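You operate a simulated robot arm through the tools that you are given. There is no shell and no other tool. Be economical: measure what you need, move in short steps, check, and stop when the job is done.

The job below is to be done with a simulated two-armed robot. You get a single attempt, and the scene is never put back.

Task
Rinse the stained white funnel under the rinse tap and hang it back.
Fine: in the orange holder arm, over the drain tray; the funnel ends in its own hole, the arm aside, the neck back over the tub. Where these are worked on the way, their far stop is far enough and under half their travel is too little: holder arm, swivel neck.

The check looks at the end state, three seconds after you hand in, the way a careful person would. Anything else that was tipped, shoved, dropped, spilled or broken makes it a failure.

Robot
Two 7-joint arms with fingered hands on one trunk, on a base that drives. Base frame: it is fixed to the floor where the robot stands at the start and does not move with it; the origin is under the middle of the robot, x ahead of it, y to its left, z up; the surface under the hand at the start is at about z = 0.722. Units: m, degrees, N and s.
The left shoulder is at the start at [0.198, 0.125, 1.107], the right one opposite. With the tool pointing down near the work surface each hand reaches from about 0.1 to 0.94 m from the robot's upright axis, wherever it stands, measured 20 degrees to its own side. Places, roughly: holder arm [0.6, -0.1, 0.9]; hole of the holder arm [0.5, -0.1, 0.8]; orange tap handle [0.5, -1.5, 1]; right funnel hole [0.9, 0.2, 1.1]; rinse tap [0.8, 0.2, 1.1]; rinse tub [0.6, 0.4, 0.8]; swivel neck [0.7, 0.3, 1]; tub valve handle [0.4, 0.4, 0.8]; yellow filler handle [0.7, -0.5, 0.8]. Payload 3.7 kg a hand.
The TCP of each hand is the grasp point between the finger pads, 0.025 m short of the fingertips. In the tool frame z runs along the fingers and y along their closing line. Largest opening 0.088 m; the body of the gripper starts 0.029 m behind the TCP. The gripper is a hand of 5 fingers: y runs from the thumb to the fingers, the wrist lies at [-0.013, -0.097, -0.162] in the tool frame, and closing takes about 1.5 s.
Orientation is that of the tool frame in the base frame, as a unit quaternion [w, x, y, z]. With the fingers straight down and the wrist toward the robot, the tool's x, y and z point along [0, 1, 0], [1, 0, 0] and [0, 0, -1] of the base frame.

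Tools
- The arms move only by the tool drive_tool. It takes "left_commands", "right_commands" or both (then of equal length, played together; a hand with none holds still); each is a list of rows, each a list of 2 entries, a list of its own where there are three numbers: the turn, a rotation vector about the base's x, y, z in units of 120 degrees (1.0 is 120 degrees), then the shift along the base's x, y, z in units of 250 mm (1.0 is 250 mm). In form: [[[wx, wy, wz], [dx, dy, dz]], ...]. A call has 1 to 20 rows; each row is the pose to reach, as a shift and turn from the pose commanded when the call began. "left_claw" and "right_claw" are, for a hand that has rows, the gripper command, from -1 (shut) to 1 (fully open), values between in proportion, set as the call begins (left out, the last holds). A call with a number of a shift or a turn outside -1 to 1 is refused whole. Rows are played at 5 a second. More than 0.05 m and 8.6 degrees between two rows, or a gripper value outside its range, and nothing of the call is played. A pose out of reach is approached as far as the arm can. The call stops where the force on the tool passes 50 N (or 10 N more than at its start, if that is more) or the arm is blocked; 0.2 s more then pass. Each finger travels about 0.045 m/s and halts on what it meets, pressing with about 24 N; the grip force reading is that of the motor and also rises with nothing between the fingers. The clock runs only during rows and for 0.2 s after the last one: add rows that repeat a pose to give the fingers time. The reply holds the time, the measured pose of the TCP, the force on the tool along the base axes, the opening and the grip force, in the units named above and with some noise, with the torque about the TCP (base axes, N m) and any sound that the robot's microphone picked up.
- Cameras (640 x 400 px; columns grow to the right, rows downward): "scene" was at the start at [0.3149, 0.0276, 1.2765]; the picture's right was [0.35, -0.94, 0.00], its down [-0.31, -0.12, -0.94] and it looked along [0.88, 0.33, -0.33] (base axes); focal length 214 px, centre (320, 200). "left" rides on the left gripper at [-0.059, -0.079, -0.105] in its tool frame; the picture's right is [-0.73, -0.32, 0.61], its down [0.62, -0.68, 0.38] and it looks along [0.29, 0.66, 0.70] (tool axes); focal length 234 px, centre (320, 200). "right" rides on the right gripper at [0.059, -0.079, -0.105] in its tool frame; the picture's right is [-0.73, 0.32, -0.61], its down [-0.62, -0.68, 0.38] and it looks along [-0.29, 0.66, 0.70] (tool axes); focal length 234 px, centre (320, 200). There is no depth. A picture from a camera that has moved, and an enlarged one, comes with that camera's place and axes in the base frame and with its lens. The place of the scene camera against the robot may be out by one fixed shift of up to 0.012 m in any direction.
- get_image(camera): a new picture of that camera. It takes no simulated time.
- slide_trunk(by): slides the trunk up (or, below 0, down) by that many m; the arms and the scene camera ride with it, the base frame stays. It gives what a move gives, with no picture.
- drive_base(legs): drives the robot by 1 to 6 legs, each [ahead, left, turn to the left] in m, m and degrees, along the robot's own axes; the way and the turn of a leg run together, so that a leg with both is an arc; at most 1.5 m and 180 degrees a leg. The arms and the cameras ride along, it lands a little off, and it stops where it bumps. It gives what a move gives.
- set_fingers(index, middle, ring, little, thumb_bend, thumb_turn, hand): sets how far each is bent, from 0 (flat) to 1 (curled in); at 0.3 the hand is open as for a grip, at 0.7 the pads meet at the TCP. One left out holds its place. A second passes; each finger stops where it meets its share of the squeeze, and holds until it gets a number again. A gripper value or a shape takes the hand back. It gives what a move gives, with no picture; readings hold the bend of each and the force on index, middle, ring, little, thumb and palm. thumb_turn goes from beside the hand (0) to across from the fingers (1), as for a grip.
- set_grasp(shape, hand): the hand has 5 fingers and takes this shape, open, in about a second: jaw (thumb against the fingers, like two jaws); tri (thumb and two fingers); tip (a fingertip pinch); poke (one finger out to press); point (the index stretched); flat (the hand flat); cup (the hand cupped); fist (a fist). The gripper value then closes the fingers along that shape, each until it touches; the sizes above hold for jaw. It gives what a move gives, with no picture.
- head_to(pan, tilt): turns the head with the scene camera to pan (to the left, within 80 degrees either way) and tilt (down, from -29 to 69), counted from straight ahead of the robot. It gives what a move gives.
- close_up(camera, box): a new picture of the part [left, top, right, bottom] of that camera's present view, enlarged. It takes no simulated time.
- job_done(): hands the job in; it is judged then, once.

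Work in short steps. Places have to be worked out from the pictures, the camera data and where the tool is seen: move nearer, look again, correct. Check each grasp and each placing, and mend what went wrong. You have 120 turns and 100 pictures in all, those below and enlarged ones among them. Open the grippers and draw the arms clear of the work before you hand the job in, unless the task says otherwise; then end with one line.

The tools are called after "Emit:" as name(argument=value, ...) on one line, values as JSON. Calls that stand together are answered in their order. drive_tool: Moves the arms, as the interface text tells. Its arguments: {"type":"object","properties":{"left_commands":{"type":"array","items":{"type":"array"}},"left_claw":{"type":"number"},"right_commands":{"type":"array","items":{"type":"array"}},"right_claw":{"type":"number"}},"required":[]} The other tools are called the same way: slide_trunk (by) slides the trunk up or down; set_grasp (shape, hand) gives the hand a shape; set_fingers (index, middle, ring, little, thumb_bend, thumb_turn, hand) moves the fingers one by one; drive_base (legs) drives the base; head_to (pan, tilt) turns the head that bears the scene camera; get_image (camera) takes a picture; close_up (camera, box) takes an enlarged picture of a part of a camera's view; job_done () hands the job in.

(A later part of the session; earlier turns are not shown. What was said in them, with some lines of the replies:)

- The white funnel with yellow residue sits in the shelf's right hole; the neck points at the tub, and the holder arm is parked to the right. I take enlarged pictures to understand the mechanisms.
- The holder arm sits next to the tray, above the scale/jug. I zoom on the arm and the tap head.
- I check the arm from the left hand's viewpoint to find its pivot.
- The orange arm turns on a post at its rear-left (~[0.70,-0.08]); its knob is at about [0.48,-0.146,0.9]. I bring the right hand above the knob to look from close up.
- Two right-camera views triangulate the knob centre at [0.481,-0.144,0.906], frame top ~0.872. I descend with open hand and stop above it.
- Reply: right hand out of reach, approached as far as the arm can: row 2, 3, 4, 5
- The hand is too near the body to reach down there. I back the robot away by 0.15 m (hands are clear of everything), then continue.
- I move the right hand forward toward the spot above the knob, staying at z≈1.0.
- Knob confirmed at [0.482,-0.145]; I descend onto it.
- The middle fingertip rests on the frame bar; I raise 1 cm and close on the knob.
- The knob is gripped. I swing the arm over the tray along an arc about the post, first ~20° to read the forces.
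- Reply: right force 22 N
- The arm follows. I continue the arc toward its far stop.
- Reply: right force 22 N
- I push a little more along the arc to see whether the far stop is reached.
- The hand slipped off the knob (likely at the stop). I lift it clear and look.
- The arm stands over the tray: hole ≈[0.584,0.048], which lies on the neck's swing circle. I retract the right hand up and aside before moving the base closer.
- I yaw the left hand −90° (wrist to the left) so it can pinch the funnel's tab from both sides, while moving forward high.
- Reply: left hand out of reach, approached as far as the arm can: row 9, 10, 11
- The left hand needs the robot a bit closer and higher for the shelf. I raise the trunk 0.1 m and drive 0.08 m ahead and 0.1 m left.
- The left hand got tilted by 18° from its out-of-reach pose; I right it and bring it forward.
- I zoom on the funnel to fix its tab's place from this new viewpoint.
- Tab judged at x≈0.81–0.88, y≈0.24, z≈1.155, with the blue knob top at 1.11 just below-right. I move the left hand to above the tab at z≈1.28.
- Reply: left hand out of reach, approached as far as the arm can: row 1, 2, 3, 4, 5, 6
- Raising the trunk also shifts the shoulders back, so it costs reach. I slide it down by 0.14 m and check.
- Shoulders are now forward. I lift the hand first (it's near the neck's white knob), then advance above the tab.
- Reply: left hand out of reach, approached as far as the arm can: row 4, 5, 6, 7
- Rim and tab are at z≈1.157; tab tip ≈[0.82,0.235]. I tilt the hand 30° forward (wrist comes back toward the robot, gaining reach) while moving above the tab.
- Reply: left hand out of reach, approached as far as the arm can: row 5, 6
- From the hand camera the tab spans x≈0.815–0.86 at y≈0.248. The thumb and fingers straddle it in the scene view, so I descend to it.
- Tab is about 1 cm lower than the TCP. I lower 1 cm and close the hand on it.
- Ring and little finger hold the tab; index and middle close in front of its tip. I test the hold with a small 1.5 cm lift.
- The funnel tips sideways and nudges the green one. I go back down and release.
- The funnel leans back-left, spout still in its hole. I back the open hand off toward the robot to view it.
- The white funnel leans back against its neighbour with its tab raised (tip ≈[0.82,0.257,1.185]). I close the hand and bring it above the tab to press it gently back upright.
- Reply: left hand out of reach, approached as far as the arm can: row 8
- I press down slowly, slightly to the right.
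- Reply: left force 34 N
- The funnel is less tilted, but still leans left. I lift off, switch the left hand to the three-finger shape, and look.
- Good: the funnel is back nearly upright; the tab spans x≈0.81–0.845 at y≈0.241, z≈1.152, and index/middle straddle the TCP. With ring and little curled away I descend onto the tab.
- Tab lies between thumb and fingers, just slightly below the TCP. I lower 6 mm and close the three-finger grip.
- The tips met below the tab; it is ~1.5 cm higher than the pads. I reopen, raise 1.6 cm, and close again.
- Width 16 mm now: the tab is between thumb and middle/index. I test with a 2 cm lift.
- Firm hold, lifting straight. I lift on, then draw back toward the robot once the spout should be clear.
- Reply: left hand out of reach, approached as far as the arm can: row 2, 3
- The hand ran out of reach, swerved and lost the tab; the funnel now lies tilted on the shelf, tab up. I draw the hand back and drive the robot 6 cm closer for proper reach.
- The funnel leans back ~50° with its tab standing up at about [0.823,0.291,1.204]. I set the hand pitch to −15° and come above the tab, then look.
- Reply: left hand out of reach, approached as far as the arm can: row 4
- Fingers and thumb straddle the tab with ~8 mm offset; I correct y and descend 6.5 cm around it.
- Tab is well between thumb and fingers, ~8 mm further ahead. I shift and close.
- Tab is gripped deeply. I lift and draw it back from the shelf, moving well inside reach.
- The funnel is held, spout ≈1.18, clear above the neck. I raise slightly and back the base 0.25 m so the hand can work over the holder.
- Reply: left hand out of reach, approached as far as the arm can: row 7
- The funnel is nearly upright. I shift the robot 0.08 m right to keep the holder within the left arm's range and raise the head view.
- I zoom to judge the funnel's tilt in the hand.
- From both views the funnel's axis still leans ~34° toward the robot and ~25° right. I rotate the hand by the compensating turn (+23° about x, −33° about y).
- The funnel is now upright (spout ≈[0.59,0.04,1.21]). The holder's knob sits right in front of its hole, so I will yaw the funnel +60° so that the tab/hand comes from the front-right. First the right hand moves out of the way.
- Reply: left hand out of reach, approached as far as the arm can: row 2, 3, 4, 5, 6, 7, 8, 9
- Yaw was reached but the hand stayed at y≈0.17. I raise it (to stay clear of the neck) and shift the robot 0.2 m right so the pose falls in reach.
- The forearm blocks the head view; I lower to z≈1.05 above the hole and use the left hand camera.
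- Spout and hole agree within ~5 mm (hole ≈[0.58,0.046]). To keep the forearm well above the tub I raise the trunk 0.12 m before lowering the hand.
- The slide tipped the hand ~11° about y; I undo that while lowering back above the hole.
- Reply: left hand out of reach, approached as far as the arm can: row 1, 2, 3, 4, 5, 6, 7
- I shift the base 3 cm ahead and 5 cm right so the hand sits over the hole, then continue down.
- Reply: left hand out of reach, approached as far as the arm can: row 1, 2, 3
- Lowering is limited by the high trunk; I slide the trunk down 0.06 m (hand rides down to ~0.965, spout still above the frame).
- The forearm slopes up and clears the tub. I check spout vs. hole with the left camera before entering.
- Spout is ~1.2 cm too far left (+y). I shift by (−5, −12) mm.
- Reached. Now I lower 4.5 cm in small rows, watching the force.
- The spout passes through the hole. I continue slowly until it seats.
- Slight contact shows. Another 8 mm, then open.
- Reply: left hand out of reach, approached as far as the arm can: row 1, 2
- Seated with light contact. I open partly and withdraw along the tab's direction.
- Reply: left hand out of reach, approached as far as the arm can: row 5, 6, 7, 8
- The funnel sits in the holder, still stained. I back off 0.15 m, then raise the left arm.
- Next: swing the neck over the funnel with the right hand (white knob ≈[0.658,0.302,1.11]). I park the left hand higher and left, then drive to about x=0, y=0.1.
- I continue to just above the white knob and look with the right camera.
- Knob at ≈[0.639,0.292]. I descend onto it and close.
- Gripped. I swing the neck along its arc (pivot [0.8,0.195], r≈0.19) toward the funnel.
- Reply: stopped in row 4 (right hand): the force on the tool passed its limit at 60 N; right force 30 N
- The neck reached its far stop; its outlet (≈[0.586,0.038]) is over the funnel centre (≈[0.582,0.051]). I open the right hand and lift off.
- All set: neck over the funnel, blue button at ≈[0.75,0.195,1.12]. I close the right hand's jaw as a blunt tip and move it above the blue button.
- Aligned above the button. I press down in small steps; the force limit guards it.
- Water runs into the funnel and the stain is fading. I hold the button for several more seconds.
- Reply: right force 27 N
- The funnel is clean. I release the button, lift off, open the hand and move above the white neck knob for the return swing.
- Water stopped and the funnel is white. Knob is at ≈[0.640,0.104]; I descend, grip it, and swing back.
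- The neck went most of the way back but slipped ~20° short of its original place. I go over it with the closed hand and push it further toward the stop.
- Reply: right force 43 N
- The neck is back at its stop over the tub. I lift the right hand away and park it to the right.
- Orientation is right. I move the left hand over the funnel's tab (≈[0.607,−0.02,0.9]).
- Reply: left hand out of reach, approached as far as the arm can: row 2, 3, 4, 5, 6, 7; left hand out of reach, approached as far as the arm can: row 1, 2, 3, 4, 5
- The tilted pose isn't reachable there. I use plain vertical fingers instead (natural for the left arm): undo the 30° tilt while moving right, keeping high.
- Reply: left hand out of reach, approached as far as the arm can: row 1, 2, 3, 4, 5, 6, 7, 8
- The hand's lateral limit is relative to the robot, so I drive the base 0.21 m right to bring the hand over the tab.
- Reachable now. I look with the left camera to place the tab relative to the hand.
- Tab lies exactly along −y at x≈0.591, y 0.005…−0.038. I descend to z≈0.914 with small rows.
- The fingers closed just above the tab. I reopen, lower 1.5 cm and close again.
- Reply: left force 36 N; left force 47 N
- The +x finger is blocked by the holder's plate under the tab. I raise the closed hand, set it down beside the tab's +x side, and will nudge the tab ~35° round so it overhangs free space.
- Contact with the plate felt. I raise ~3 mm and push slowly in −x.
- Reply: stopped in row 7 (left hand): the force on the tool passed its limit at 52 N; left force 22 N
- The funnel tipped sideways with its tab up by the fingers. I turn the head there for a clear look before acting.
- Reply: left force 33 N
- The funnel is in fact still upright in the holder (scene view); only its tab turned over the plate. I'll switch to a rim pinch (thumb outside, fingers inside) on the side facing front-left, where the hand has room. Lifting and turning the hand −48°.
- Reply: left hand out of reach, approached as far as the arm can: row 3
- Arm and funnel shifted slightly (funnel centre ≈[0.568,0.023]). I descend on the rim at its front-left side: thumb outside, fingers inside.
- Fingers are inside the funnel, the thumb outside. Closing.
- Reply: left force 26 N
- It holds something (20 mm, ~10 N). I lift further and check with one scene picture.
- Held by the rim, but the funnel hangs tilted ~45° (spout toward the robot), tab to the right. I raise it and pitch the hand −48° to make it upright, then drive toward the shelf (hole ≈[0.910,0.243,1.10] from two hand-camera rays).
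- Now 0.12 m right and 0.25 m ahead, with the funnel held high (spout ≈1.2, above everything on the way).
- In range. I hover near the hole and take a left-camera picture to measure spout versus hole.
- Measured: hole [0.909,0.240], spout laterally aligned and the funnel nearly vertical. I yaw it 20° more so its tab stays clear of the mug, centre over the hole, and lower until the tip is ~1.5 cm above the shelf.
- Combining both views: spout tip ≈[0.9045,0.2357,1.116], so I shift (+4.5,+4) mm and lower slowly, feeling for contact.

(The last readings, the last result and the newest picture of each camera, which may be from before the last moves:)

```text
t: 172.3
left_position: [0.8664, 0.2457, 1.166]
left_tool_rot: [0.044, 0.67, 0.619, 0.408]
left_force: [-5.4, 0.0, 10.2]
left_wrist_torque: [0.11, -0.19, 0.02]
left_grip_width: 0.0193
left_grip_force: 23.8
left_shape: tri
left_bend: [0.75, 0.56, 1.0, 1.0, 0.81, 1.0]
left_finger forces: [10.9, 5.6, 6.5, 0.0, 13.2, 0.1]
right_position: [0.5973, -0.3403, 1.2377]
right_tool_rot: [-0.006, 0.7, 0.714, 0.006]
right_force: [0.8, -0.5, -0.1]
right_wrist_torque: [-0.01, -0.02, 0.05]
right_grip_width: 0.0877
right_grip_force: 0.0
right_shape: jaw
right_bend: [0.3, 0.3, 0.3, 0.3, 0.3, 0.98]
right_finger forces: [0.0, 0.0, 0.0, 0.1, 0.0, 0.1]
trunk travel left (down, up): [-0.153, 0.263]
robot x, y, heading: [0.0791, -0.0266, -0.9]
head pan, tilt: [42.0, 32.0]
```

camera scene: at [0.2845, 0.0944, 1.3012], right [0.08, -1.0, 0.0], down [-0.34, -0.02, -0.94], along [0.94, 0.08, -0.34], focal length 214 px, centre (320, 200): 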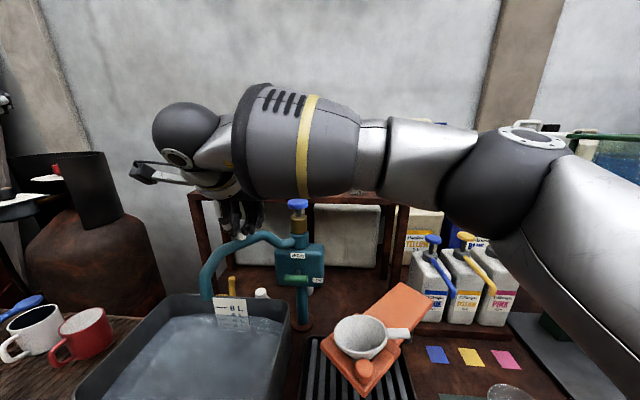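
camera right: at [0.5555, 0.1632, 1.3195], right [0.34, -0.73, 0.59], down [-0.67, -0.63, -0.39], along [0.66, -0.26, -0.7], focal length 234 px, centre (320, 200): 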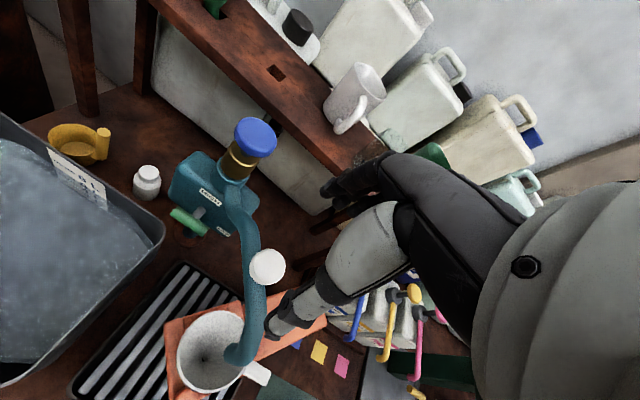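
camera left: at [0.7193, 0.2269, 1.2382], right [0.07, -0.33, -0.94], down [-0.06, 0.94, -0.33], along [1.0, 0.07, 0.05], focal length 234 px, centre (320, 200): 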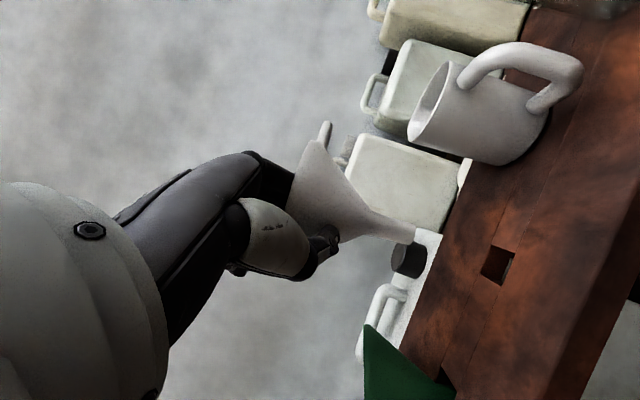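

Light contact at the shelf with a −x reaction. I search: shift −3 mm in x with the same light press.

Emit:
drive_tool(left_commands=[[[0, 0, 0], [-0.006, 0, 0.0]], [[0, 0, 0], [-0.012, 0, 0]], [[0, 0, 0], [-0.016, 0, 0]]])

```text
t: 173.1
left_position: [0.862, 0.2451, 1.1629]
left_tool_rot: [0.043, 0.67, 0.619, 0.407]
left_force: [-5.6, -0.2, 10.3]
left_wrist_torque: [0.04, -0.25, 0.04]
left_grip_width: 0.0196
left_grip_force: 24.0
left_shape: tri
left_bend: [0.75, 0.76, 0.99, 1.0, 0.81, 1.0]
left_finger forces: [12.5, 6.5, 2.5, 0.0, 14.2, 0.0]
right_position: [0.5979, -0.3411, 1.2351]
right_tool_rot: [-0.006, 0.7, 0.714, 0.006]
right_force: [0.1, -0.3, -0.6]
right_wrist_torque: [0.01, -0.01, 0.03]
right_grip_width: 0.088
right_grip_force: 0.1
right_shape: jaw
right_bend: [0.3, 0.3, 0.3, 0.3, 0.3, 0.98]
right_finger forces: [0.0, 0.0, 0.0, 0.0, 0.0, 0.0]
trunk travel left (down, up): [-0.153, 0.263]
robot x, y, heading: [0.0793, -0.0274, -0.8]
head pan, tilt: [42.0, 32.0]
```

Emit:
drive_tool(left_commands=[[[0, 0, 0], [-0.008, 0, 0.0]], [[0, 0, 0], [-0.016, 0, 0]], [[0, 0, 0], [-0.02, 0, 0]]])

```text
t: 173.9
left_position: [0.8601, 0.2458, 1.1606]
left_tool_rot: [0.043, 0.672, 0.619, 0.405]
left_force: [-1.5, -0.4, 4.0]
left_wrist_torque: [0.02, -0.21, 0.0]
left_grip_width: 0.0198
left_grip_force: 24.0
left_shape: tri
left_bend: [0.75, 0.56, 1.0, 1.0, 0.81, 1.0]
left_finger forces: [12.7, 4.7, 0.1, 0.1, 13.6, 0.0]
right_position: [0.6, -0.3398, 1.2349]
right_tool_rot: [-0.006, 0.7, 0.714, 0.006]
right_force: [-1.1, 0.1, 0.3]
right_wrist_torque: [-0.01, -0.01, -0.02]
right_grip_width: 0.0877
right_grip_force: 0.1
right_shape: jaw
right_bend: [0.3, 0.3, 0.3, 0.3, 0.3, 0.98]
right_finger forces: [0.0, 0.0, 0.1, 0.1, 0.1, 0.0]
trunk travel left (down, up): [-0.153, 0.263]
robot x, y, heading: [0.0812, -0.0283, -0.6]
head pan, tilt: [42.0, 32.0]
```

Force dropped as it moved; I try lowering 8 mm.

Emit:
drive_tool(left_commands=[[[0, 0, 0], [0, 0, -0.016]], [[0, 0, 0], [0, 0, -0.032]], [[0, 0, 0], [0, 0, -0.032]]])

```text
t: 174.7
left_position: [0.8565, 0.2446, 1.1558]
left_tool_rot: [0.045, 0.67, 0.619, 0.408]
left_force: [-7.9, -2.5, 11.7]
left_wrist_torque: [0.01, -0.38, 0.0]
left_grip_width: 0.0204
left_grip_force: 23.9
left_shape: tri
left_bend: [0.75, 0.76, 1.0, 1.0, 0.81, 1.0]
left_finger forces: [15.4, 6.6, 0.0, 0.0, 14.8, 0.0]
right_position: [0.5963, -0.3408, 1.2363]
right_tool_rot: [-0.007, 0.7, 0.714, 0.006]
right_force: [0.5, -0.3, -0.5]
right_wrist_torque: [0.06, -0.03, 0.0]
right_grip_width: 0.0881
right_grip_force: 0.1
right_shape: jaw
right_bend: [0.3, 0.3, 0.3, 0.3, 0.3, 0.98]
right_finger forces: [0.0, 0.0, 0.1, 0.0, 0.1, 0.0]
trunk travel left (down, up): [-0.153, 0.263]
robot x, y, heading: [0.0818, -0.0303, -1.1]
head pan, tilt: [42.0, 32.0]
```

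Force analysis puts the contact at the hole's far-left edge (x≈0.922, y≈0.252), with the tip apparently entering. I shift −4 mm in x and y and continue down.

Emit:
drive_tool(left_commands=[[[0, 0, 0], [-0.01, -0.012, 0.0]], [[0, 0, 0], [-0.016, -0.02, 0]], [[0, 0, 0], [-0.016, -0.02, -0.016]], [[0, 0, 0], [-0.016, -0.02, -0.03]]])

```text
t: 175.7
left_position: [0.852, 0.2408, 1.1488]
left_tool_rot: [0.045, 0.669, 0.619, 0.408]
left_force: [-11.1, 2.5, 14.1]
left_wrist_torque: [0.12, -0.44, 0.13]
left_grip_width: 0.0204
left_grip_force: 23.9
left_shape: tri
left_bend: [0.75, 0.76, 1.0, 1.0, 0.81, 1.0]
left_finger forces: [18.8, 6.1, 0.0, 0.0, 14.4, 0.0]
right_position: [0.5955, -0.3406, 1.2374]
right_tool_rot: [-0.005, 0.7, 0.714, 0.006]
right_force: [0.0, 0.7, 0.1]
right_wrist_torque: [0.01, -0.01, -0.04]
right_grip_width: 0.0878
right_grip_force: 0.0
right_shape: jaw
right_bend: [0.3, 0.3, 0.3, 0.3, 0.3, 0.98]
right_finger forces: [0.1, 0.0, 0.0, 0.1, 0.0, 0.0]
trunk travel left (down, up): [-0.153, 0.263]
robot x, y, heading: [0.0796, -0.0274, -0.4]
head pan, tilt: [42.0, 32.0]
```

Insertion depth is ~2 cm and y is centred; the spout still rubs the far edge. I shift −6 mm in x and lower another centimetre.

Emit:
drive_tool(left_commands=[[[0, 0, 0], [-0.012, 0, 0.0]], [[0, 0, 0], [-0.024, 0, 0]], [[0, 0, 0], [-0.024, 0, -0.016]], [[0, 0, 0], [-0.026, 0, -0.03]]])

```text
t: 176.7
left_position: [0.8462, 0.2406, 1.1421]
left_tool_rot: [0.044, 0.669, 0.619, 0.408]
left_force: [-8.4, 0.3, 15.5]
left_wrist_torque: [0.08, -0.87, 0.0]
left_grip_width: 0.0216
left_grip_force: 24.2
left_shape: tri
left_bend: [0.75, 0.76, 1.0, 1.0, 0.81, 0.99]
left_finger forces: [23.8, 7.3, 0.0, 0.0, 17.5, 0.0]
right_position: [0.5965, -0.3403, 1.2372]
right_tool_rot: [-0.005, 0.7, 0.714, 0.005]
right_force: [0.3, -1.3, 0.2]
right_wrist_torque: [0.0, 0.01, -0.01]
right_grip_width: 0.0876
right_grip_force: 0.0
right_shape: jaw
right_bend: [0.3, 0.3, 0.3, 0.3, 0.3, 0.98]
right_finger forces: [0.0, 0.0, 0.1, 0.1, 0.1, 0.0]
trunk travel left (down, up): [-0.153, 0.263]
robot x, y, heading: [0.0803, -0.0268, -0.7]
head pan, tilt: [42.0, 32.0]
```

The geometry shows the tip stayed on the hole's far edge and the funnel pivoted ~22° in my grip. I lift, rotate the hand +22° about y to re-erect the funnel, and retry ~4–5 mm nearer/right.

Emit:
drive_tool(left_commands=[[[0, 0, 0], [0, 0, 0.06]], [[0, 0, 0], [0, 0, 0.14]], [[0, 0.06, 0], [0.02, 0, 0.15]], [[0, 0.12, 0], [0.045, 0, 0.15]], [[0, 0.183, 0], [0.067, 0, 0.15]]])

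Emit:
drive_tool(left_commands=[[[0, 0, 0], [0, 0, -0.02]], [[0, 0, 0], [0, 0, -0.036]], [[0, 0, 0], [0, 0, -0.05]], [[0, 0, 0], [0, 0, -0.062]]])

```text
t: 177.9
left_position: [0.8642, 0.2404, 1.1794]
left_tool_rot: [-0.077, 0.735, 0.616, 0.273]
left_force: [0.4, -0.7, 9.7]
left_wrist_torque: [0.08, -0.26, -0.02]
left_grip_width: 0.0198
left_grip_force: 24.2
left_shape: tri
left_bend: [0.75, 0.56, 1.0, 1.0, 0.82, 1.0]
left_finger forces: [12.1, 7.0, 0.0, 0.0, 14.2, 0.0]
right_position: [0.5978, -0.3401, 1.2355]
right_tool_rot: [-0.007, 0.7, 0.714, 0.006]
right_force: [0.3, 0.0, 0.3]
right_wrist_torque: [-0.01, -0.06, -0.01]
right_grip_width: 0.0877
right_grip_force: 0.1
right_shape: jaw
right_bend: [0.3, 0.3, 0.3, 0.3, 0.3, 0.98]
right_finger forces: [0.1, 0.0, 0.0, 0.0, 0.0, 0.0]
trunk travel left (down, up): [-0.153, 0.263]
robot x, y, heading: [0.0808, -0.0275, -0.8]
head pan, tilt: [42.0, 32.0]
```

```text
t: 178.9
left_position: [0.8644, 0.2402, 1.1629]
left_tool_rot: [-0.075, 0.735, 0.616, 0.273]
left_force: [-2.5, -2.4, 23.2]
left_wrist_torque: [0.02, -0.46, -0.03]
left_grip_width: 0.0214
left_grip_force: 23.8
left_shape: tri
left_bend: [0.76, 0.54, 1.0, 1.0, 0.82, 1.0]
left_finger forces: [18.5, 9.5, 1.1, 0.0, 13.7, 0.0]
right_position: [0.598, -0.3401, 1.2344]
right_tool_rot: [-0.007, 0.7, 0.714, 0.006]
right_force: [0.6, -0.3, -0.4]
right_wrist_torque: [0.0, -0.02, 0.01]
right_grip_width: 0.0877
right_grip_force: 0.0
right_shape: jaw
right_bend: [0.3, 0.3, 0.3, 0.3, 0.3, 0.98]
right_finger forces: [0.1, 0.0, 0.0, 0.1, 0.0, 0.0]
trunk travel left (down, up): [-0.153, 0.263]
robot x, y, heading: [0.0808, -0.0328, -0.8]
head pan, tilt: [42.0, 32.0]
```

Contact now sits at ≈[0.890,0.249] – the funnel is over-rotated by ~12° and ~8 mm left. I lift, rotate back 12°, shift, and lower again.

Emit:
drive_tool(left_commands=[[[0, 0, 0], [0, 0, 0.06]], [[0, 0, 0], [0, 0, 0.1]], [[0, -0.05, 0], [0.006, -0.015, 0.1]], [[0, -0.1, 0], [0.012, -0.032, 0.1]], [[0, -0.1, 0], [0.012, -0.032, 0.07]]])

Emit:
drive_tool(left_commands=[[[0, 0, 0], [0, 0, -0.02]], [[0, 0, 0], [0, 0, -0.04]], [[0, 0, 0], [0, 0, -0.06]]])

```text
t: 180.1
left_position: [0.8694, 0.232, 1.1774]
left_tool_rot: [-0.011, 0.703, 0.621, 0.346]
left_force: [1.2, 0.6, 0.3]
left_wrist_torque: [-0.01, -0.02, -0.01]
left_grip_width: 0.0193
left_grip_force: 24.2
left_shape: tri
left_bend: [0.75, 0.57, 1.0, 1.0, 0.81, 1.0]
left_finger forces: [9.8, 4.1, 0.9, 0.0, 14.9, 0.1]
right_position: [0.6, -0.3406, 1.2336]
right_tool_rot: [-0.007, 0.7, 0.714, 0.004]
right_force: [-0.3, 0.2, 0.0]
right_wrist_torque: [0.0, 0.02, -0.04]
right_grip_width: 0.0877
right_grip_force: 0.0
right_shape: jaw
right_bend: [0.3, 0.3, 0.3, 0.3, 0.3, 0.98]
right_finger forces: [0.1, 0.0, 0.0, 0.1, 0.0, 0.0]
trunk travel left (down, up): [-0.153, 0.263]
robot x, y, heading: [0.0806, -0.0284, -0.7]
head pan, tilt: [42.0, 32.0]
```

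```text
t: 180.9
left_position: [0.8695, 0.2336, 1.1635]
left_tool_rot: [-0.011, 0.704, 0.62, 0.346]
left_force: [-0.5, 0.1, -0.7]
left_wrist_torque: [-0.02, -0.02, -0.02]
left_grip_width: 0.0194
left_grip_force: 24.2
left_shape: tri
left_bend: [0.75, 0.57, 1.0, 1.0, 0.81, 1.0]
left_finger forces: [9.8, 4.1, 0.9, 0.0, 14.9, 0.0]
right_position: [0.6007, -0.3397, 1.235]
right_tool_rot: [-0.006, 0.7, 0.714, 0.004]
right_force: [-0.1, -0.5, 0.2]
right_wrist_torque: [0.03, -0.01, 0.02]
right_grip_width: 0.088
right_grip_force: 0.0
right_shape: jaw
right_bend: [0.3, 0.3, 0.3, 0.3, 0.3, 0.98]
right_finger forces: [0.0, 0.0, 0.0, 0.0, 0.0, 0.1]
trunk travel left (down, up): [-0.153, 0.263]
robot x, y, heading: [0.0773, -0.0259, -0.6]
head pan, tilt: [42.0, 32.0]
```

No contact at 1.1635 — the tip seems to be in the hole. Continuing slowly.

Emit:
drive_tool(left_commands=[[[0, 0, 0], [0, 0, -0.02]], [[0, 0, 0], [0, 0, -0.04]], [[0, 0, 0], [0, 0, -0.06]]])

```text
t: 181.7
left_position: [0.8662, 0.2323, 1.1561]
left_tool_rot: [-0.007, 0.701, 0.621, 0.35]
left_force: [-5.5, 1.5, 21.2]
left_wrist_torque: [-0.05, -0.55, -0.02]
left_grip_width: 0.021
left_grip_force: 24.4
left_shape: tri
left_bend: [0.75, 0.76, 1.0, 1.0, 0.81, 1.0]
left_finger forces: [19.9, 9.7, 0.1, 0.0, 13.4, 0.0]
right_position: [0.5963, -0.3402, 1.2373]
right_tool_rot: [-0.005, 0.701, 0.714, 0.006]
right_force: [-0.9, -0.2, -0.1]
right_wrist_torque: [0.03, 0.01, 0.03]
right_grip_width: 0.0874
right_grip_force: 0.0
right_shape: jaw
right_bend: [0.3, 0.3, 0.3, 0.3, 0.3, 0.98]
right_finger forces: [0.0, 0.0, 0.1, 0.1, 0.0, 0.1]
trunk travel left (down, up): [-0.153, 0.263]
robot x, y, heading: [0.0783, -0.0297, -0.7]
head pan, tilt: [42.0, 32.0]
```

Contact is now on the −y edge (≈[0.907,0.226]) while x is right. I lift 8 mm, shift +4 mm in y, and lower.

Emit:
drive_tool(left_commands=[[[0, 0, 0], [0, 0, 0.04]], [[0, 0, 0], [0.004, 0.016, 0.04]], [[0, 0, 0], [0.004, 0.016, 0.02]], [[0, 0, 0], [0.004, 0.016, 0]], [[0, 0, 0], [0.004, 0.016, -0.02]]])

```text
t: 182.9
left_position: [0.8701, 0.2371, 1.1418]
left_tool_rot: [-0.011, 0.704, 0.621, 0.345]
left_force: [0.4, -0.4, -0.6]
left_wrist_torque: [-0.01, 0.02, 0.0]
left_grip_width: 0.0193
left_grip_force: 24.2
left_shape: tri
left_bend: [0.75, 0.57, 1.0, 1.0, 0.81, 0.99]
left_finger forces: [9.9, 4.6, 1.0, 0.1, 14.9, 0.0]
right_position: [0.6006, -0.3398, 1.2338]
right_tool_rot: [-0.006, 0.7, 0.714, 0.004]
right_force: [-0.4, 0.7, -0.9]
right_wrist_torque: [0.0, -0.01, -0.02]
right_grip_width: 0.0876
right_grip_force: 0.0
right_shape: jaw
right_bend: [0.3, 0.3, 0.3, 0.3, 0.3, 0.98]
right_finger forces: [0.0, 0.1, 0.0, 0.0, 0.0, 0.0]
trunk travel left (down, up): [-0.153, 0.263]
robot x, y, heading: [0.085, -0.025, -0.7]
head pan, tilt: [42.0, 32.0]
```

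It dropped in: z=1.142 with zero force. I lower until it seats.

Emit:
drive_tool(left_commands=[[[0, 0, 0], [0, 0, -0.016]], [[0, 0, 0], [0, 0, -0.032]], [[0, 0, 0], [0, 0, -0.048]]])

```text
t: 183.7
left_position: [0.871, 0.2363, 1.1304]
left_tool_rot: [-0.012, 0.704, 0.62, 0.346]
left_force: [-0.2, 0.4, -0.6]
left_wrist_torque: [0.02, 0.02, 0.0]
left_grip_width: 0.0192
left_grip_force: 24.0
left_shape: tri
left_bend: [0.75, 0.57, 1.0, 1.0, 0.81, 0.99]
left_finger forces: [9.8, 4.5, 0.9, 0.1, 14.7, 0.0]
right_position: [0.599, -0.339, 1.2359]
right_tool_rot: [-0.007, 0.7, 0.714, 0.005]
right_force: [0.1, -0.5, 0.3]
right_wrist_torque: [0.01, 0.01, 0.02]
right_grip_width: 0.0875
right_grip_force: 0.1
right_shape: jaw
right_bend: [0.3, 0.3, 0.3, 0.3, 0.3, 0.98]
right_finger forces: [0.0, 0.0, 0.0, 0.0, 0.0, 0.0]
trunk travel left (down, up): [-0.153, 0.263]
robot x, y, heading: [0.076, -0.0256, -0.5]
head pan, tilt: [42.0, 32.0]
```

Emit:
drive_tool(left_commands=[[[0, 0, 0], [0, 0, -0.016]], [[0, 0, 0], [0, 0, -0.032]], [[0, 0, 0], [0, 0, -0.04]]])

```text
t: 184.5
left_position: [0.8699, 0.2357, 1.1233]
left_tool_rot: [-0.01, 0.703, 0.62, 0.348]
left_force: [3.6, 0.2, 8.0]
left_wrist_torque: [0.09, -0.31, -0.02]
left_grip_width: 0.0201
left_grip_force: 24.2
left_shape: tri
left_bend: [0.75, 0.56, 1.0, 1.0, 0.81, 1.0]
left_finger forces: [13.3, 8.3, 0.4, 0.0, 12.4, 0.0]
right_position: [0.5998, -0.34, 1.2352]
right_tool_rot: [-0.006, 0.7, 0.714, 0.005]
right_force: [-0.2, 0.2, -1.4]
right_wrist_torque: [0.0, 0.0, 0.04]
right_grip_width: 0.0876
right_grip_force: 0.0
right_shape: jaw
right_bend: [0.3, 0.3, 0.3, 0.3, 0.3, 0.98]
right_finger forces: [0.1, 0.0, 0.1, 0.1, 0.1, 0.1]
trunk travel left (down, up): [-0.153, 0.263]
robot x, y, heading: [0.0813, -0.0272, -0.5]
head pan, tilt: [42.0, 32.0]
```

Seated with ~8 N. I open the hand gently and lift straight out.

Emit:
drive_tool(left_commands=[[[0, 0, 0], [0, 0, 0.012]], [[0, 0, 0], [0, 0, 0.012]], [[0, 0, 0], [0, 0, 0.012]], [[0, 0, 0], [0, 0, 0.012]], [[0, 0, 0], [0, 0, 0.012]], [[0, 0, 0], [0, 0, 0.06]], [[0, 0, 0], [0, 0, 0.14]], [[0, 0, 0], [0, 0, 0.26]], [[0, 0, 0], [0, 0, 0.4]], [[0, 0, 0], [-0.1, 0, 0.5]]], left_claw=0.1)

```text
t: 186.7
left_position: [0.8421, 0.237, 1.249]
left_tool_rot: [-0.011, 0.703, 0.621, 0.346]
left_force: [0.7, 0.0, 0.6]
left_wrist_torque: [0.02, -0.01, -0.03]
left_grip_width: 0.0482
left_grip_force: 0.1
left_shape: tri
left_bend: [0.74, 0.42, 0.99, 0.99, 0.67, 1.0]
left_finger forces: [0.1, 0.1, 0.0, 0.1, 0.0, 0.0]
right_position: [0.5972, -0.3394, 1.2363]
right_tool_rot: [-0.006, 0.701, 0.714, 0.006]
right_force: [-0.2, -0.5, 0.3]
right_wrist_torque: [-0.01, 0.01, 0.02]
right_grip_width: 0.0875
right_grip_force: 0.0
right_shape: jaw
right_bend: [0.3, 0.3, 0.3, 0.3, 0.3, 0.98]
right_finger forces: [0.0, 0.0, 0.1, 0.0, 0.0, 0.0]
trunk travel left (down, up): [-0.153, 0.263]
robot x, y, heading: [0.0764, -0.0287, -0.6]
head pan, tilt: [42.0, 32.0]
```

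The white funnel is placed. No pictures remain, so I use known geometry: the green neighbour (hole ≈[0.911,0.347]) still leaned left with its right rim edge raised at ≈[0.911,0.326,1.172]. I close the left hand and press that edge down gently.

Emit:
drive_tool(left_commands=[[[0, 0, 0], [0, 0.05, 0.04]], [[0, 0, 0], [0, 0.12, 0.04]], [[0, 0, 0], [0.05, 0.2, 0.02]], [[0, 0, 0], [0.12, 0.29, 0]], [[0, 0, 0], [0.2, 0.32, -0.04]], [[0, 0, 0], [0.24, 0.325, -0.1]], [[0, 0, 0], [0.25, 0.325, -0.15]]], left_claw=-1)

Emit:
drive_tool(left_commands=[[[0, 0, 0], [0, 0, -0.03]], [[0, 0, 0], [0, 0, -0.06]], [[0, 0, 0], [0, 0, -0.09]], [[0, 0, 0], [0, 0, -0.11]]])

```text
t: 188.3
left_position: [0.9078, 0.3188, 1.2099]
left_tool_rot: [-0.012, 0.704, 0.62, 0.346]
left_force: [-0.2, -0.4, 0.0]
left_wrist_torque: [-0.01, 0.0, 0.03]
left_grip_width: 0.0
left_grip_force: 23.7
left_shape: tri
left_bend: [0.7, 0.7, 1.0, 1.0, 0.36, 1.0]
left_finger forces: [0.0, 0.0, 0.0, 0.0, 0.0, 0.1]
right_position: [0.5996, -0.3387, 1.2353]
right_tool_rot: [-0.006, 0.7, 0.714, 0.004]
right_force: [-0.8, -0.4, 0.0]
right_wrist_torque: [-0.02, 0.01, -0.02]
right_grip_width: 0.0876
right_grip_force: 0.1
right_shape: jaw
right_bend: [0.3, 0.3, 0.3, 0.3, 0.3, 0.98]
right_finger forces: [0.1, 0.0, 0.0, 0.0, 0.1, 0.1]
trunk travel left (down, up): [-0.153, 0.263]
robot x, y, heading: [0.0801, -0.0276, -0.6]
head pan, tilt: [42.0, 32.0]
```

```text
t: 189.3
left_position: [0.9057, 0.3131, 1.189]
left_tool_rot: [-0.009, 0.704, 0.618, 0.35]
left_force: [1.7, -9.3, 15.3]
left_wrist_torque: [0.12, -0.18, -0.1]
left_grip_width: 0.0
left_grip_force: 23.6
left_shape: tri
left_bend: [0.7, 0.7, 1.0, 1.0, 0.36, 1.0]
left_finger forces: [0.0, 32.2, 0.0, 0.0, 0.2, 0.0]
right_position: [0.5968, -0.3428, 1.2367]
right_tool_rot: [-0.006, 0.7, 0.714, 0.006]
right_force: [-0.6, 0.4, 0.1]
right_wrist_torque: [0.01, 0.01, 0.0]
right_grip_width: 0.0876
right_grip_force: 0.0
right_shape: jaw
right_bend: [0.3, 0.3, 0.3, 0.3, 0.3, 0.98]
right_finger forces: [0.1, 0.0, 0.0, 0.0, 0.1, 0.0]
trunk travel left (down, up): [-0.153, 0.263]
robot x, y, heading: [0.0848, -0.0253, -0.9]
head pan, tilt: [42.0, 32.0]
```

Firm contact on the raised rim edge. I press a bit further (limit-guarded) to rotate it upright.

Emit:
drive_tool(left_commands=[[[0, 0, 0], [0, 0, -0.02]], [[0, 0, 0], [0, 0.01, -0.04]], [[0, 0, 0], [0, 0.01, -0.06]]])

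```text
t: 190.1
left_position: [0.9042, 0.3075, 1.1812]
left_tool_rot: [-0.002, 0.705, 0.615, 0.354]
left_force: [2.7, -27.1, 37.4]
left_wrist_torque: [0.23, -0.57, -0.38]
left_grip_width: 0.0
left_grip_force: 24.0
left_shape: tri
left_bend: [0.7, 0.7, 1.0, 1.0, 0.37, 1.0]
left_finger forces: [0.0, 57.5, 0.0, 0.0, 0.1, 0.1]
right_position: [0.5957, -0.3453, 1.236]
right_tool_rot: [-0.007, 0.7, 0.714, 0.008]
right_force: [-0.9, 0.5, -0.3]
right_wrist_torque: [0.0, 0.02, 0.01]
right_grip_width: 0.088
right_grip_force: 0.0
right_shape: jaw
right_bend: [0.3, 0.3, 0.3, 0.3, 0.3, 0.98]
right_finger forces: [0.0, 0.0, 0.1, 0.0, 0.0, 0.1]
trunk travel left (down, up): [-0.153, 0.263]
robot x, y, heading: [0.0812, -0.0284, -0.8]
head pan, tilt: [42.0, 32.0]
```

The fingertip slides on the slanted wall. I lift off and instead put the closed fingertips inside the green funnel and ease its inner right wall toward −y to bring it upright.

Emit:
drive_tool(left_commands=[[[0, 0, 0], [0, 0, 0.1]], [[0, 0, 0], [0, 0.06, 0.2]], [[0, 0, 0], [0, 0.16, 0.2]], [[0, 0, 0], [0, 0.24, 0.2]], [[0, 0, 0], [0.01, 0.24, 0.12]], [[0, 0, 0], [0.01, 0.24, 0.04]], [[0, 0, 0], [0.01, 0.24, -0.04]], [[0, 0, 0], [0.01, 0.24, -0.1]], [[0, 0, 0], [0.01, 0.24, -0.15]]])

```text
t: 192.1
left_position: [0.9057, 0.3778, 1.1426]
left_tool_rot: [-0.005, 0.701, 0.62, 0.353]
left_force: [-4.1, -0.8, 32.3]
left_wrist_torque: [-0.31, 0.44, -0.26]
left_grip_width: 0.0
left_grip_force: 23.4
left_shape: tri
left_bend: [0.7, 0.7, 1.0, 1.0, 0.73, 1.0]
left_finger forces: [12.2, 12.7, 0.1, 0.0, 13.3, 0.0]
right_position: [0.5946, -0.3425, 1.2379]
right_tool_rot: [-0.005, 0.701, 0.713, 0.009]
right_force: [-0.4, -0.1, 0.7]
right_wrist_torque: [0.0, 0.04, 0.01]
right_grip_width: 0.0877
right_grip_force: 0.1
right_shape: jaw
right_bend: [0.3, 0.3, 0.3, 0.3, 0.3, 0.98]
right_finger forces: [0.0, 0.0, 0.1, 0.0, 0.0, 0.1]
trunk travel left (down, up): [-0.153, 0.263]
robot x, y, heading: [0.0783, -0.0289, -0.8]
head pan, tilt: [42.0, 32.0]
```

Inside the funnel. I ease up 8 mm and move −y by 4 cm.

Emit:
drive_tool(left_commands=[[[0, 0, 0], [0, 0, 0.05]], [[0, 0, 0], [0, -0.03, 0.05]], [[0, 0, 0], [0, -0.06, 0.05]], [[0, 0, 0], [0, -0.09, 0.045]], [[0, 0, 0], [0, -0.12, 0.04]]])

```text
t: 193.3
left_position: [0.9109, 0.3504, 1.1344]
left_tool_rot: [-0.013, 0.704, 0.621, 0.344]
left_force: [-0.1, 0.6, -0.4]
left_wrist_torque: [0.0, 0.02, 0.02]
left_grip_width: 0.0
left_grip_force: 23.6
left_shape: tri
left_bend: [0.7, 0.7, 1.0, 1.0, 0.73, 1.0]
left_finger forces: [0.0, 0.0, 0.1, 0.0, 0.0, 0.0]
right_position: [0.6003, -0.3392, 1.2342]
right_tool_rot: [-0.007, 0.7, 0.714, 0.004]
right_force: [0.1, 0.3, -0.6]
right_wrist_torque: [-0.03, -0.03, 0.03]
right_grip_width: 0.0877
right_grip_force: 0.0
right_shape: jaw
right_bend: [0.3, 0.3, 0.3, 0.3, 0.3, 0.98]
right_finger forces: [0.1, 0.1, 0.1, 0.1, 0.1, 0.0]
trunk travel left (down, up): [-0.153, 0.263]
robot x, y, heading: [0.0813, -0.0269, -0.6]
head pan, tilt: [42.0, 32.0]
```

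No force here, on the hole's axis – consistent with the green funnel upright. I probe lightly for its right wall to confirm it is there.

Emit:
drive_tool(left_commands=[[[0, 0, 0], [0, -0.03, 0]], [[0, 0, 0], [0, -0.06, 0]], [[0, 0, 0], [0, -0.085, 0]]])

```text
t: 194.1
left_position: [0.9086, 0.3314, 1.1409]
left_tool_rot: [-0.011, 0.702, 0.622, 0.347]
left_force: [1.1, 4.9, 5.3]
left_wrist_torque: [0.08, -0.08, 0.01]
left_grip_width: 0.0
left_grip_force: 24.3
left_shape: tri
left_bend: [0.7, 0.7, 1.0, 1.0, 0.73, 1.0]
left_finger forces: [9.3, 0.1, 0.1, 0.0, 0.0, 0.1]
right_position: [0.5993, -0.3401, 1.2351]
right_tool_rot: [-0.006, 0.7, 0.714, 0.005]
right_force: [0.2, -0.1, -0.2]
right_wrist_torque: [-0.01, 0.0, 0.02]
right_grip_width: 0.0876
right_grip_force: 0.1
right_shape: jaw
right_bend: [0.3, 0.3, 0.3, 0.3, 0.3, 0.98]
right_finger forces: [0.0, 0.0, 0.1, 0.1, 0.1, 0.0]
trunk travel left (down, up): [-0.153, 0.263]
robot x, y, heading: [0.0785, -0.0279, -0.8]
head pan, tilt: [42.0, 32.0]
```

Wall felt exactly where an upright cone's would be. I re-centre, press lightly to seat it, and lift out.

Emit:
drive_tool(left_commands=[[[0, 0, 0], [0, 0.03, 0]], [[0, 0, 0], [0, 0.066, 0]], [[0, 0, 0], [0, 0.066, -0.03]], [[0, 0, 0], [0, 0.066, -0.05]]])

Emit:
drive_tool(left_commands=[[[0, 0, 0], [0, 0, 0.1]], [[0, 0, 0], [0, 0, 0.25]], [[0, 0, 0], [0, 0, 0.42]], [[0, 0, 0], [-0.1, -0.05, 0.5]], [[0, 0, 0], [-0.25, -0.05, 0.55]], [[0, 0, 0], [-0.42, -0.05, 0.6]]])

```text
t: 195.1
left_position: [0.9081, 0.3463, 1.1322]
left_tool_rot: [-0.009, 0.701, 0.621, 0.35]
left_force: [-2.9, 3.4, 15.8]
left_wrist_torque: [-0.15, 0.34, 0.0]
left_grip_width: 0.0001
left_grip_force: 24.4
left_shape: tri
left_bend: [0.7, 0.7, 1.0, 1.0, 0.74, 1.0]
left_finger forces: [6.8, 0.1, 0.1, 0.0, 8.6, 0.1]
right_position: [0.5967, -0.34, 1.2379]
right_tool_rot: [-0.006, 0.7, 0.714, 0.007]
right_force: [0.0, -0.2, 0.0]
right_wrist_torque: [-0.04, 0.03, -0.03]
right_grip_width: 0.0879
right_grip_force: 0.0
right_shape: jaw
right_bend: [0.3, 0.3, 0.3, 0.3, 0.3, 0.98]
right_finger forces: [0.0, 0.0, 0.0, 0.1, 0.0, 0.0]
trunk travel left (down, up): [-0.153, 0.263]
robot x, y, heading: [0.0821, -0.0302, -0.5]
head pan, tilt: [42.0, 32.0]
```

```text
t: 196.5
left_position: [0.8015, 0.3329, 1.2756]
left_tool_rot: [-0.011, 0.704, 0.621, 0.346]
left_force: [-0.3, -0.1, 0.5]
left_wrist_torque: [0.01, 0.0, -0.04]
left_grip_width: 0.0
left_grip_force: 23.7
left_shape: tri
left_bend: [0.7, 0.7, 1.0, 1.0, 0.74, 1.0]
left_finger forces: [0.1, 0.1, 0.0, 0.0, 0.1, 0.0]
right_position: [0.5982, -0.3393, 1.2362]
right_tool_rot: [-0.006, 0.7, 0.714, 0.006]
right_force: [-0.2, -1.0, -0.3]
right_wrist_torque: [-0.02, -0.02, 0.0]
right_grip_width: 0.0875
right_grip_force: 0.1
right_shape: jaw
right_bend: [0.3, 0.3, 0.3, 0.3, 0.3, 0.98]
right_finger forces: [0.0, 0.1, 0.0, 0.0, 0.0, 0.0]
trunk travel left (down, up): [-0.153, 0.263]
robot x, y, heading: [0.0817, -0.0298, -0.7]
head pan, tilt: [42.0, 32.0]
```

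Now the holder arm: its knob was last seen at ≈[0.505,0.02,0.906]. I drive back and bring the right hand above it.

Emit:
drive_base(legs=[[-0.23, 0.03, 0.6]])

Emit:
drive_tool(right_commands=[[[0, 0, 0], [0.06, 0.17, -0.05]], [[0, 0, 0], [0.14, 0.34, -0.1]], [[0, 0, 0], [0.22, 0.51, -0.15]], [[0, 0, 0], [0.3, 0.68, -0.2]], [[0, 0, 0], [0.38, 0.84, -0.3]], [[0, 0, 0], [0.46, 0.98, -0.4]]], right_claw=1)

```text
t: 198.2
left_position: [0.5724, 0.3698, 1.2746]
left_tool_rot: [-0.013, 0.701, 0.624, 0.346]
left_force: [-0.6, 0.7, -0.4]
left_wrist_torque: [0.02, 0.01, -0.03]
left_grip_width: 0.0001
left_grip_force: 23.8
left_shape: tri
left_bend: [0.7, 0.7, 1.0, 1.0, 0.74, 1.0]
left_finger forces: [0.0, 0.1, 0.0, 0.0, 0.0, 0.0]
right_position: [0.3747, -0.3033, 1.2346]
right_tool_rot: [-0.007, 0.698, 0.716, 0.004]
right_force: [0.0, -1.0, 0.7]
right_wrist_torque: [0.03, 0.0, -0.01]
right_grip_width: 0.0878
right_grip_force: 0.0
right_shape: jaw
right_bend: [0.3, 0.3, 0.3, 0.3, 0.3, 0.98]
right_finger forces: [0.0, 0.0, 0.0, 0.1, 0.0, 0.0]
trunk travel left (down, up): [-0.153, 0.263]
robot x, y, heading: [-0.1486, 0.0054, -0.2]
head pan, tilt: [42.0, 32.0]
```

```text
refused: row 5 steps farther than a row can; nothing moved
```

Emit:
drive_tool(right_commands=[[[0, 0, 0], [0.074, 0.139, -0.057]], [[0, 0, 0], [0.148, 0.278, -0.114]], [[0, 0, 0], [0.222, 0.417, -0.171]], [[0, 0, 0], [0.296, 0.556, -0.228]], [[0, 0, 0], [0.37, 0.694, -0.285]], [[0, 0, 0], [0.444, 0.833, -0.342]], [[0, 0, 0], [0.52, 0.972, -0.4]]], right_claw=1)

Emit:
drive_tool(right_commands=[[[0, 0, 0], [0, 0.16, -0.08]], [[0, 0, 0], [0, 0.32, -0.16]], [[0, 0, 0], [0, 0.32, -0.32]], [[0, 0, 0], [0, 0.32, -0.48]]])

```text
t: 199.8
left_position: [0.5742, 0.3719, 1.2744]
left_tool_rot: [-0.013, 0.702, 0.624, 0.344]
left_force: [0.6, 0.2, 0.2]
left_wrist_torque: [0.01, 0.02, -0.01]
left_grip_width: 0.0
left_grip_force: 24.0
left_shape: tri
left_bend: [0.7, 0.7, 1.0, 1.0, 0.74, 1.0]
left_finger forces: [0.1, 0.0, 0.0, 0.0, 0.1, 0.0]
right_position: [0.5088, -0.0574, 1.1349]
right_tool_rot: [-0.007, 0.698, 0.717, 0.004]
right_force: [0.3, -0.7, -0.7]
right_wrist_torque: [0.01, 0.02, -0.03]
right_grip_width: 0.0877
right_grip_force: 0.0
right_shape: jaw
right_bend: [0.3, 0.3, 0.3, 0.3, 0.3, 0.98]
right_finger forces: [0.1, 0.0, 0.0, 0.0, 0.0, 0.0]
trunk travel left (down, up): [-0.153, 0.263]
robot x, y, heading: [-0.1467, 0.0033, -0.2]
head pan, tilt: [42.0, 32.0]
```

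```text
t: 200.8
left_position: [0.5738, 0.3699, 1.2742]
left_tool_rot: [-0.014, 0.701, 0.624, 0.345]
left_force: [0.7, 0.2, 0.1]
left_wrist_torque: [-0.01, -0.01, 0.01]
left_grip_width: 0.0
left_grip_force: 24.4
left_shape: tri
left_bend: [0.7, 0.7, 1.0, 1.0, 0.74, 1.0]
left_finger forces: [0.1, 0.0, 0.0, 0.0, 0.0, 0.0]
right_position: [0.5056, 0.019, 1.014]
right_tool_rot: [-0.007, 0.698, 0.716, 0.004]
right_force: [-0.4, 0.6, 0.1]
right_wrist_torque: [0.03, -0.01, 0.01]
right_grip_width: 0.0876
right_grip_force: 0.0
right_shape: jaw
right_bend: [0.3, 0.3, 0.3, 0.3, 0.3, 0.98]
right_finger forces: [0.1, 0.0, 0.1, 0.0, 0.0, 0.0]
trunk travel left (down, up): [-0.153, 0.263]
robot x, y, heading: [-0.1451, 0.0018, -0.3]
head pan, tilt: [42.0, 32.0]
```

Descending to the knob (z≈0.918) and closing.

Emit:
drive_tool(right_commands=[[[0, 0, 0], [0, 0, -0.14]], [[0, 0, 0], [0, 0, -0.28]], [[0, 0, 0], [0, 0, -0.38]]])

Emit:
drive_tool(right_commands=[[[0, 0, 0], [0, 0, 0]], [[0, 0, 0], [0, 0, 0]], [[0, 0, 0], [0, 0, 0]], [[0, 0, 0], [0, 0, 0]], [[0, 0, 0], [0, 0, 0]], [[0, 0, 0], [0, 0, 0]], [[0, 0, 0], [0, 0, 0]], [[0, 0, 0], [0, 0, 0]]], right_claw=-0.7)

```text
t: 201.6
left_position: [0.5733, 0.3708, 1.274]
left_tool_rot: [-0.013, 0.701, 0.624, 0.346]
left_force: [0.1, -0.3, 0.4]
left_wrist_torque: [-0.01, -0.02, -0.03]
left_grip_width: 0.0002
left_grip_force: 23.6
left_shape: tri
left_bend: [0.7, 0.7, 1.0, 1.0, 0.74, 1.0]
left_finger forces: [0.0, 0.1, 0.0, 0.1, 0.0, 0.0]
right_position: [0.504, 0.0209, 0.92]
right_tool_rot: [-0.007, 0.698, 0.716, 0.004]
right_force: [0.3, 0.0, -0.7]
right_wrist_torque: [0.03, 0.02, -0.03]
right_grip_width: 0.0877
right_grip_force: 0.1
right_shape: jaw
right_bend: [0.3, 0.3, 0.3, 0.3, 0.3, 0.98]
right_finger forces: [0.0, 0.1, 0.0, 0.1, 0.0, 0.0]
trunk travel left (down, up): [-0.153, 0.263]
robot x, y, heading: [-0.1438, 0.0067, -0.2]
head pan, tilt: [42.0, 32.0]
```

```text
t: 203.4
left_position: [0.5735, 0.371, 1.2745]
left_tool_rot: [-0.013, 0.701, 0.623, 0.346]
left_force: [0.2, 0.0, -0.6]
left_wrist_torque: [-0.02, 0.01, -0.01]
left_grip_width: 0.0
left_grip_force: 23.5
left_shape: tri
left_bend: [0.7, 0.7, 1.0, 1.0, 0.74, 1.0]
left_finger forces: [0.0, 0.0, 0.1, 0.1, 0.0, 0.0]
right_position: [0.5034, 0.02, 0.9191]
right_tool_rot: [-0.008, 0.697, 0.717, 0.003]
right_force: [-3.9, 3.1, -6.0]
right_wrist_torque: [0.12, 0.06, 0.01]
right_grip_width: 0.0063
right_grip_force: 24.3
right_shape: jaw
right_bend: [0.7, 0.64, 0.6, 0.7, 0.76, 1.0]
right_finger forces: [0.1, 5.4, 3.0, 0.1, 20.7, 0.1]
trunk travel left (down, up): [-0.153, 0.263]
robot x, y, heading: [-0.1465, 0.004, -0.1]
head pan, tilt: [42.0, 32.0]
```

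The knob is caught (middle/ring on it, index behind it). I swing the arm back aside along its arc.

Emit:
drive_tool(right_commands=[[[0, 0, 0], [-0.042, -0.092, 0]], [[0, 0, 0], [-0.075, -0.186, 0]], [[0, 0, 0], [-0.098, -0.284, 0]], [[0, 0, 0], [-0.111, -0.384, 0]], [[0, 0, 0], [-0.113, -0.484, 0]], [[0, 0, 0], [-0.105, -0.585, 0]], [[0, 0, 0], [-0.089, -0.672, 0]], [[0, 0, 0], [-0.075, -0.72, 0]]])

```text
t: 205.0
left_position: [0.5733, 0.3763, 1.2729]
left_tool_rot: [-0.015, 0.7, 0.625, 0.346]
left_force: [-0.4, 0.2, 0.2]
left_wrist_torque: [0.05, -0.01, 0.05]
left_grip_width: 0.0002
left_grip_force: 23.9
left_shape: tri
left_bend: [0.7, 0.7, 1.0, 1.0, 0.74, 1.0]
left_finger forces: [0.0, 0.0, 0.0, 0.0, 0.0, 0.1]
right_position: [0.4791, -0.1277, 0.9199]
right_tool_rot: [-0.019, 0.683, 0.73, 0.013]
right_force: [6.0, 27.5, -7.7]
right_wrist_torque: [0.38, -0.01, 0.2]
right_grip_width: 0.0038
right_grip_force: 24.1
right_shape: jaw
right_bend: [0.7, 0.65, 0.56, 0.7, 0.82, 1.0]
right_finger forces: [0.1, 9.4, 3.9, 1.5, 51.2, 0.0]
trunk travel left (down, up): [-0.153, 0.263]
robot x, y, heading: [-0.1466, 0.0034, -0.1]
head pan, tilt: [42.0, 32.0]
stopped in row 8 (right hand): the force on the tool passed its limit at 57 N (the readings are from after the stop); the commanded pose is now the measured one
```

The arm reached its parked stop (hand y≈−0.128, knob ≈−0.145, as at the start). I release, lift, and draw back.

Emit:
drive_tool(right_commands=[[[0, 0, 0], [0, 0.01, 0]], [[0, 0, 0], [0, 0.01, 0]], [[0, 0, 0], [0, 0.01, 0]], [[0, 0, 0], [0, 0.01, 0]], [[0, 0, 0], [0, 0.01, 0]], [[0, 0, 0], [0, 0.01, 0]], [[0, 0, 0], [0, 0.01, 0.15]], [[0, 0, 0], [0, 0.01, 0.32]], [[0, 0, 0], [0, 0.01, 0.5]], [[0, 0, 0], [0, 0.01, 0.68]], [[0, 0, 0], [0, 0.01, 0.86]]], right_claw=1)

Emit:
drive_tool(left_commands=[[[0, 0, 0], [-0.06, 0.03, 0.1]], [[0, 0, 0], [-0.12, 0.06, 0.2]], [[0, 0, 0], [-0.18, 0.06, 0.3]], [[0, 0, 0], [-0.24, 0.06, 0.36]], [[0, 0, 0], [-0.24, 0.06, 0.36]], [[0, 0, 0], [-0.24, 0.06, 0.36]]], left_claw=1)

Emit:
drive_base(legs=[[-0.15, 0, 0]])

```text
t: 207.4
left_position: [0.5712, 0.3737, 1.276]
left_tool_rot: [-0.014, 0.7, 0.625, 0.346]
left_force: [-0.8, -0.1, 0.0]
left_wrist_torque: [0.03, 0.01, -0.01]
left_grip_width: 0.0002
left_grip_force: 24.0
left_shape: tri
left_bend: [0.7, 0.7, 1.0, 1.0, 0.74, 1.0]
left_finger forces: [0.0, 0.0, 0.0, 0.0, 0.1, 0.0]
right_position: [0.4786, -0.1303, 1.1364]
right_tool_rot: [-0.015, 0.686, 0.727, 0.01]
right_force: [0.4, -0.6, 0.0]
right_wrist_torque: [0.02, -0.01, 0.01]
right_grip_width: 0.0878
right_grip_force: 0.0
right_shape: jaw
right_bend: [0.3, 0.3, 0.3, 0.3, 0.3, 0.98]
right_finger forces: [0.1, 0.0, 0.1, 0.1, 0.0, 0.1]
trunk travel left (down, up): [-0.153, 0.263]
robot x, y, heading: [-0.1484, 0.0005, -0.2]
head pan, tilt: [42.0, 32.0]
```

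```text
t: 208.8
left_position: [0.5128, 0.3881, 1.3655]
left_tool_rot: [-0.013, 0.7, 0.624, 0.346]
left_force: [-1.1, -0.2, -0.1]
left_wrist_torque: [-0.01, -0.02, 0.0]
left_grip_width: 0.0877
left_grip_force: 0.1
left_shape: tri
left_bend: [0.3, 0.3, 0.99, 0.99, 0.3, 0.98]
left_finger forces: [0.0, 0.1, 0.1, 0.0, 0.0, 0.0]
right_position: [0.4809, -0.1305, 1.135]
right_tool_rot: [-0.015, 0.687, 0.726, 0.009]
right_force: [0.6, -0.7, 0.4]
right_wrist_torque: [0.01, 0.03, 0.03]
right_grip_width: 0.088
right_grip_force: 0.1
right_shape: jaw
right_bend: [0.3, 0.3, 0.3, 0.3, 0.3, 0.98]
right_finger forces: [0.1, 0.1, 0.2, 0.0, 0.0, 0.0]
trunk travel left (down, up): [-0.153, 0.263]
robot x, y, heading: [-0.1453, 0.008, -0.2]
head pan, tilt: [42.0, 32.0]
```

```text
t: 210.2
left_position: [0.3625, 0.3892, 1.3646]
left_tool_rot: [-0.013, 0.7, 0.625, 0.345]
left_force: [0.3, 0.2, 0.5]
left_wrist_torque: [0.0, 0.04, 0.01]
left_grip_width: 0.0875
left_grip_force: 0.2
left_shape: tri
left_bend: [0.3, 0.3, 0.99, 0.99, 0.3, 0.98]
left_finger forces: [0.0, 0.0, 0.0, 0.0, 0.1, 0.0]
right_position: [0.3299, -0.1298, 1.1351]
right_tool_rot: [-0.015, 0.686, 0.727, 0.011]
right_force: [0.4, 0.2, -0.9]
right_wrist_torque: [0.0, -0.01, -0.02]
right_grip_width: 0.0879
right_grip_force: 0.1
right_shape: jaw
right_bend: [0.3, 0.3, 0.3, 0.3, 0.3, 0.98]
right_finger forces: [0.0, 0.0, 0.0, 0.1, 0.1, 0.0]
trunk travel left (down, up): [-0.153, 0.263]
robot x, y, heading: [-0.2988, 0.0041, 0.3]
head pan, tilt: [42.0, 32.0]
```

Everything the task asks for has been done: the funnel is rinsed and back in its hole, the neck is over the tub and the arm is aside. The hands are open and clear, so I hand the job in.

Emit:
job_done()

```text
The job is handed in.
```

I rinsed the white funnel clean in the holder arm over the tray and hung it back in its own hole. The neck is back over the tub and the arm is parked aside. I had no pictures left for the last steps, so the funnel's final seating and the arm's parking rest on force readings only. The green funnel was knocked askew on the way, and I set it upright again by feel.
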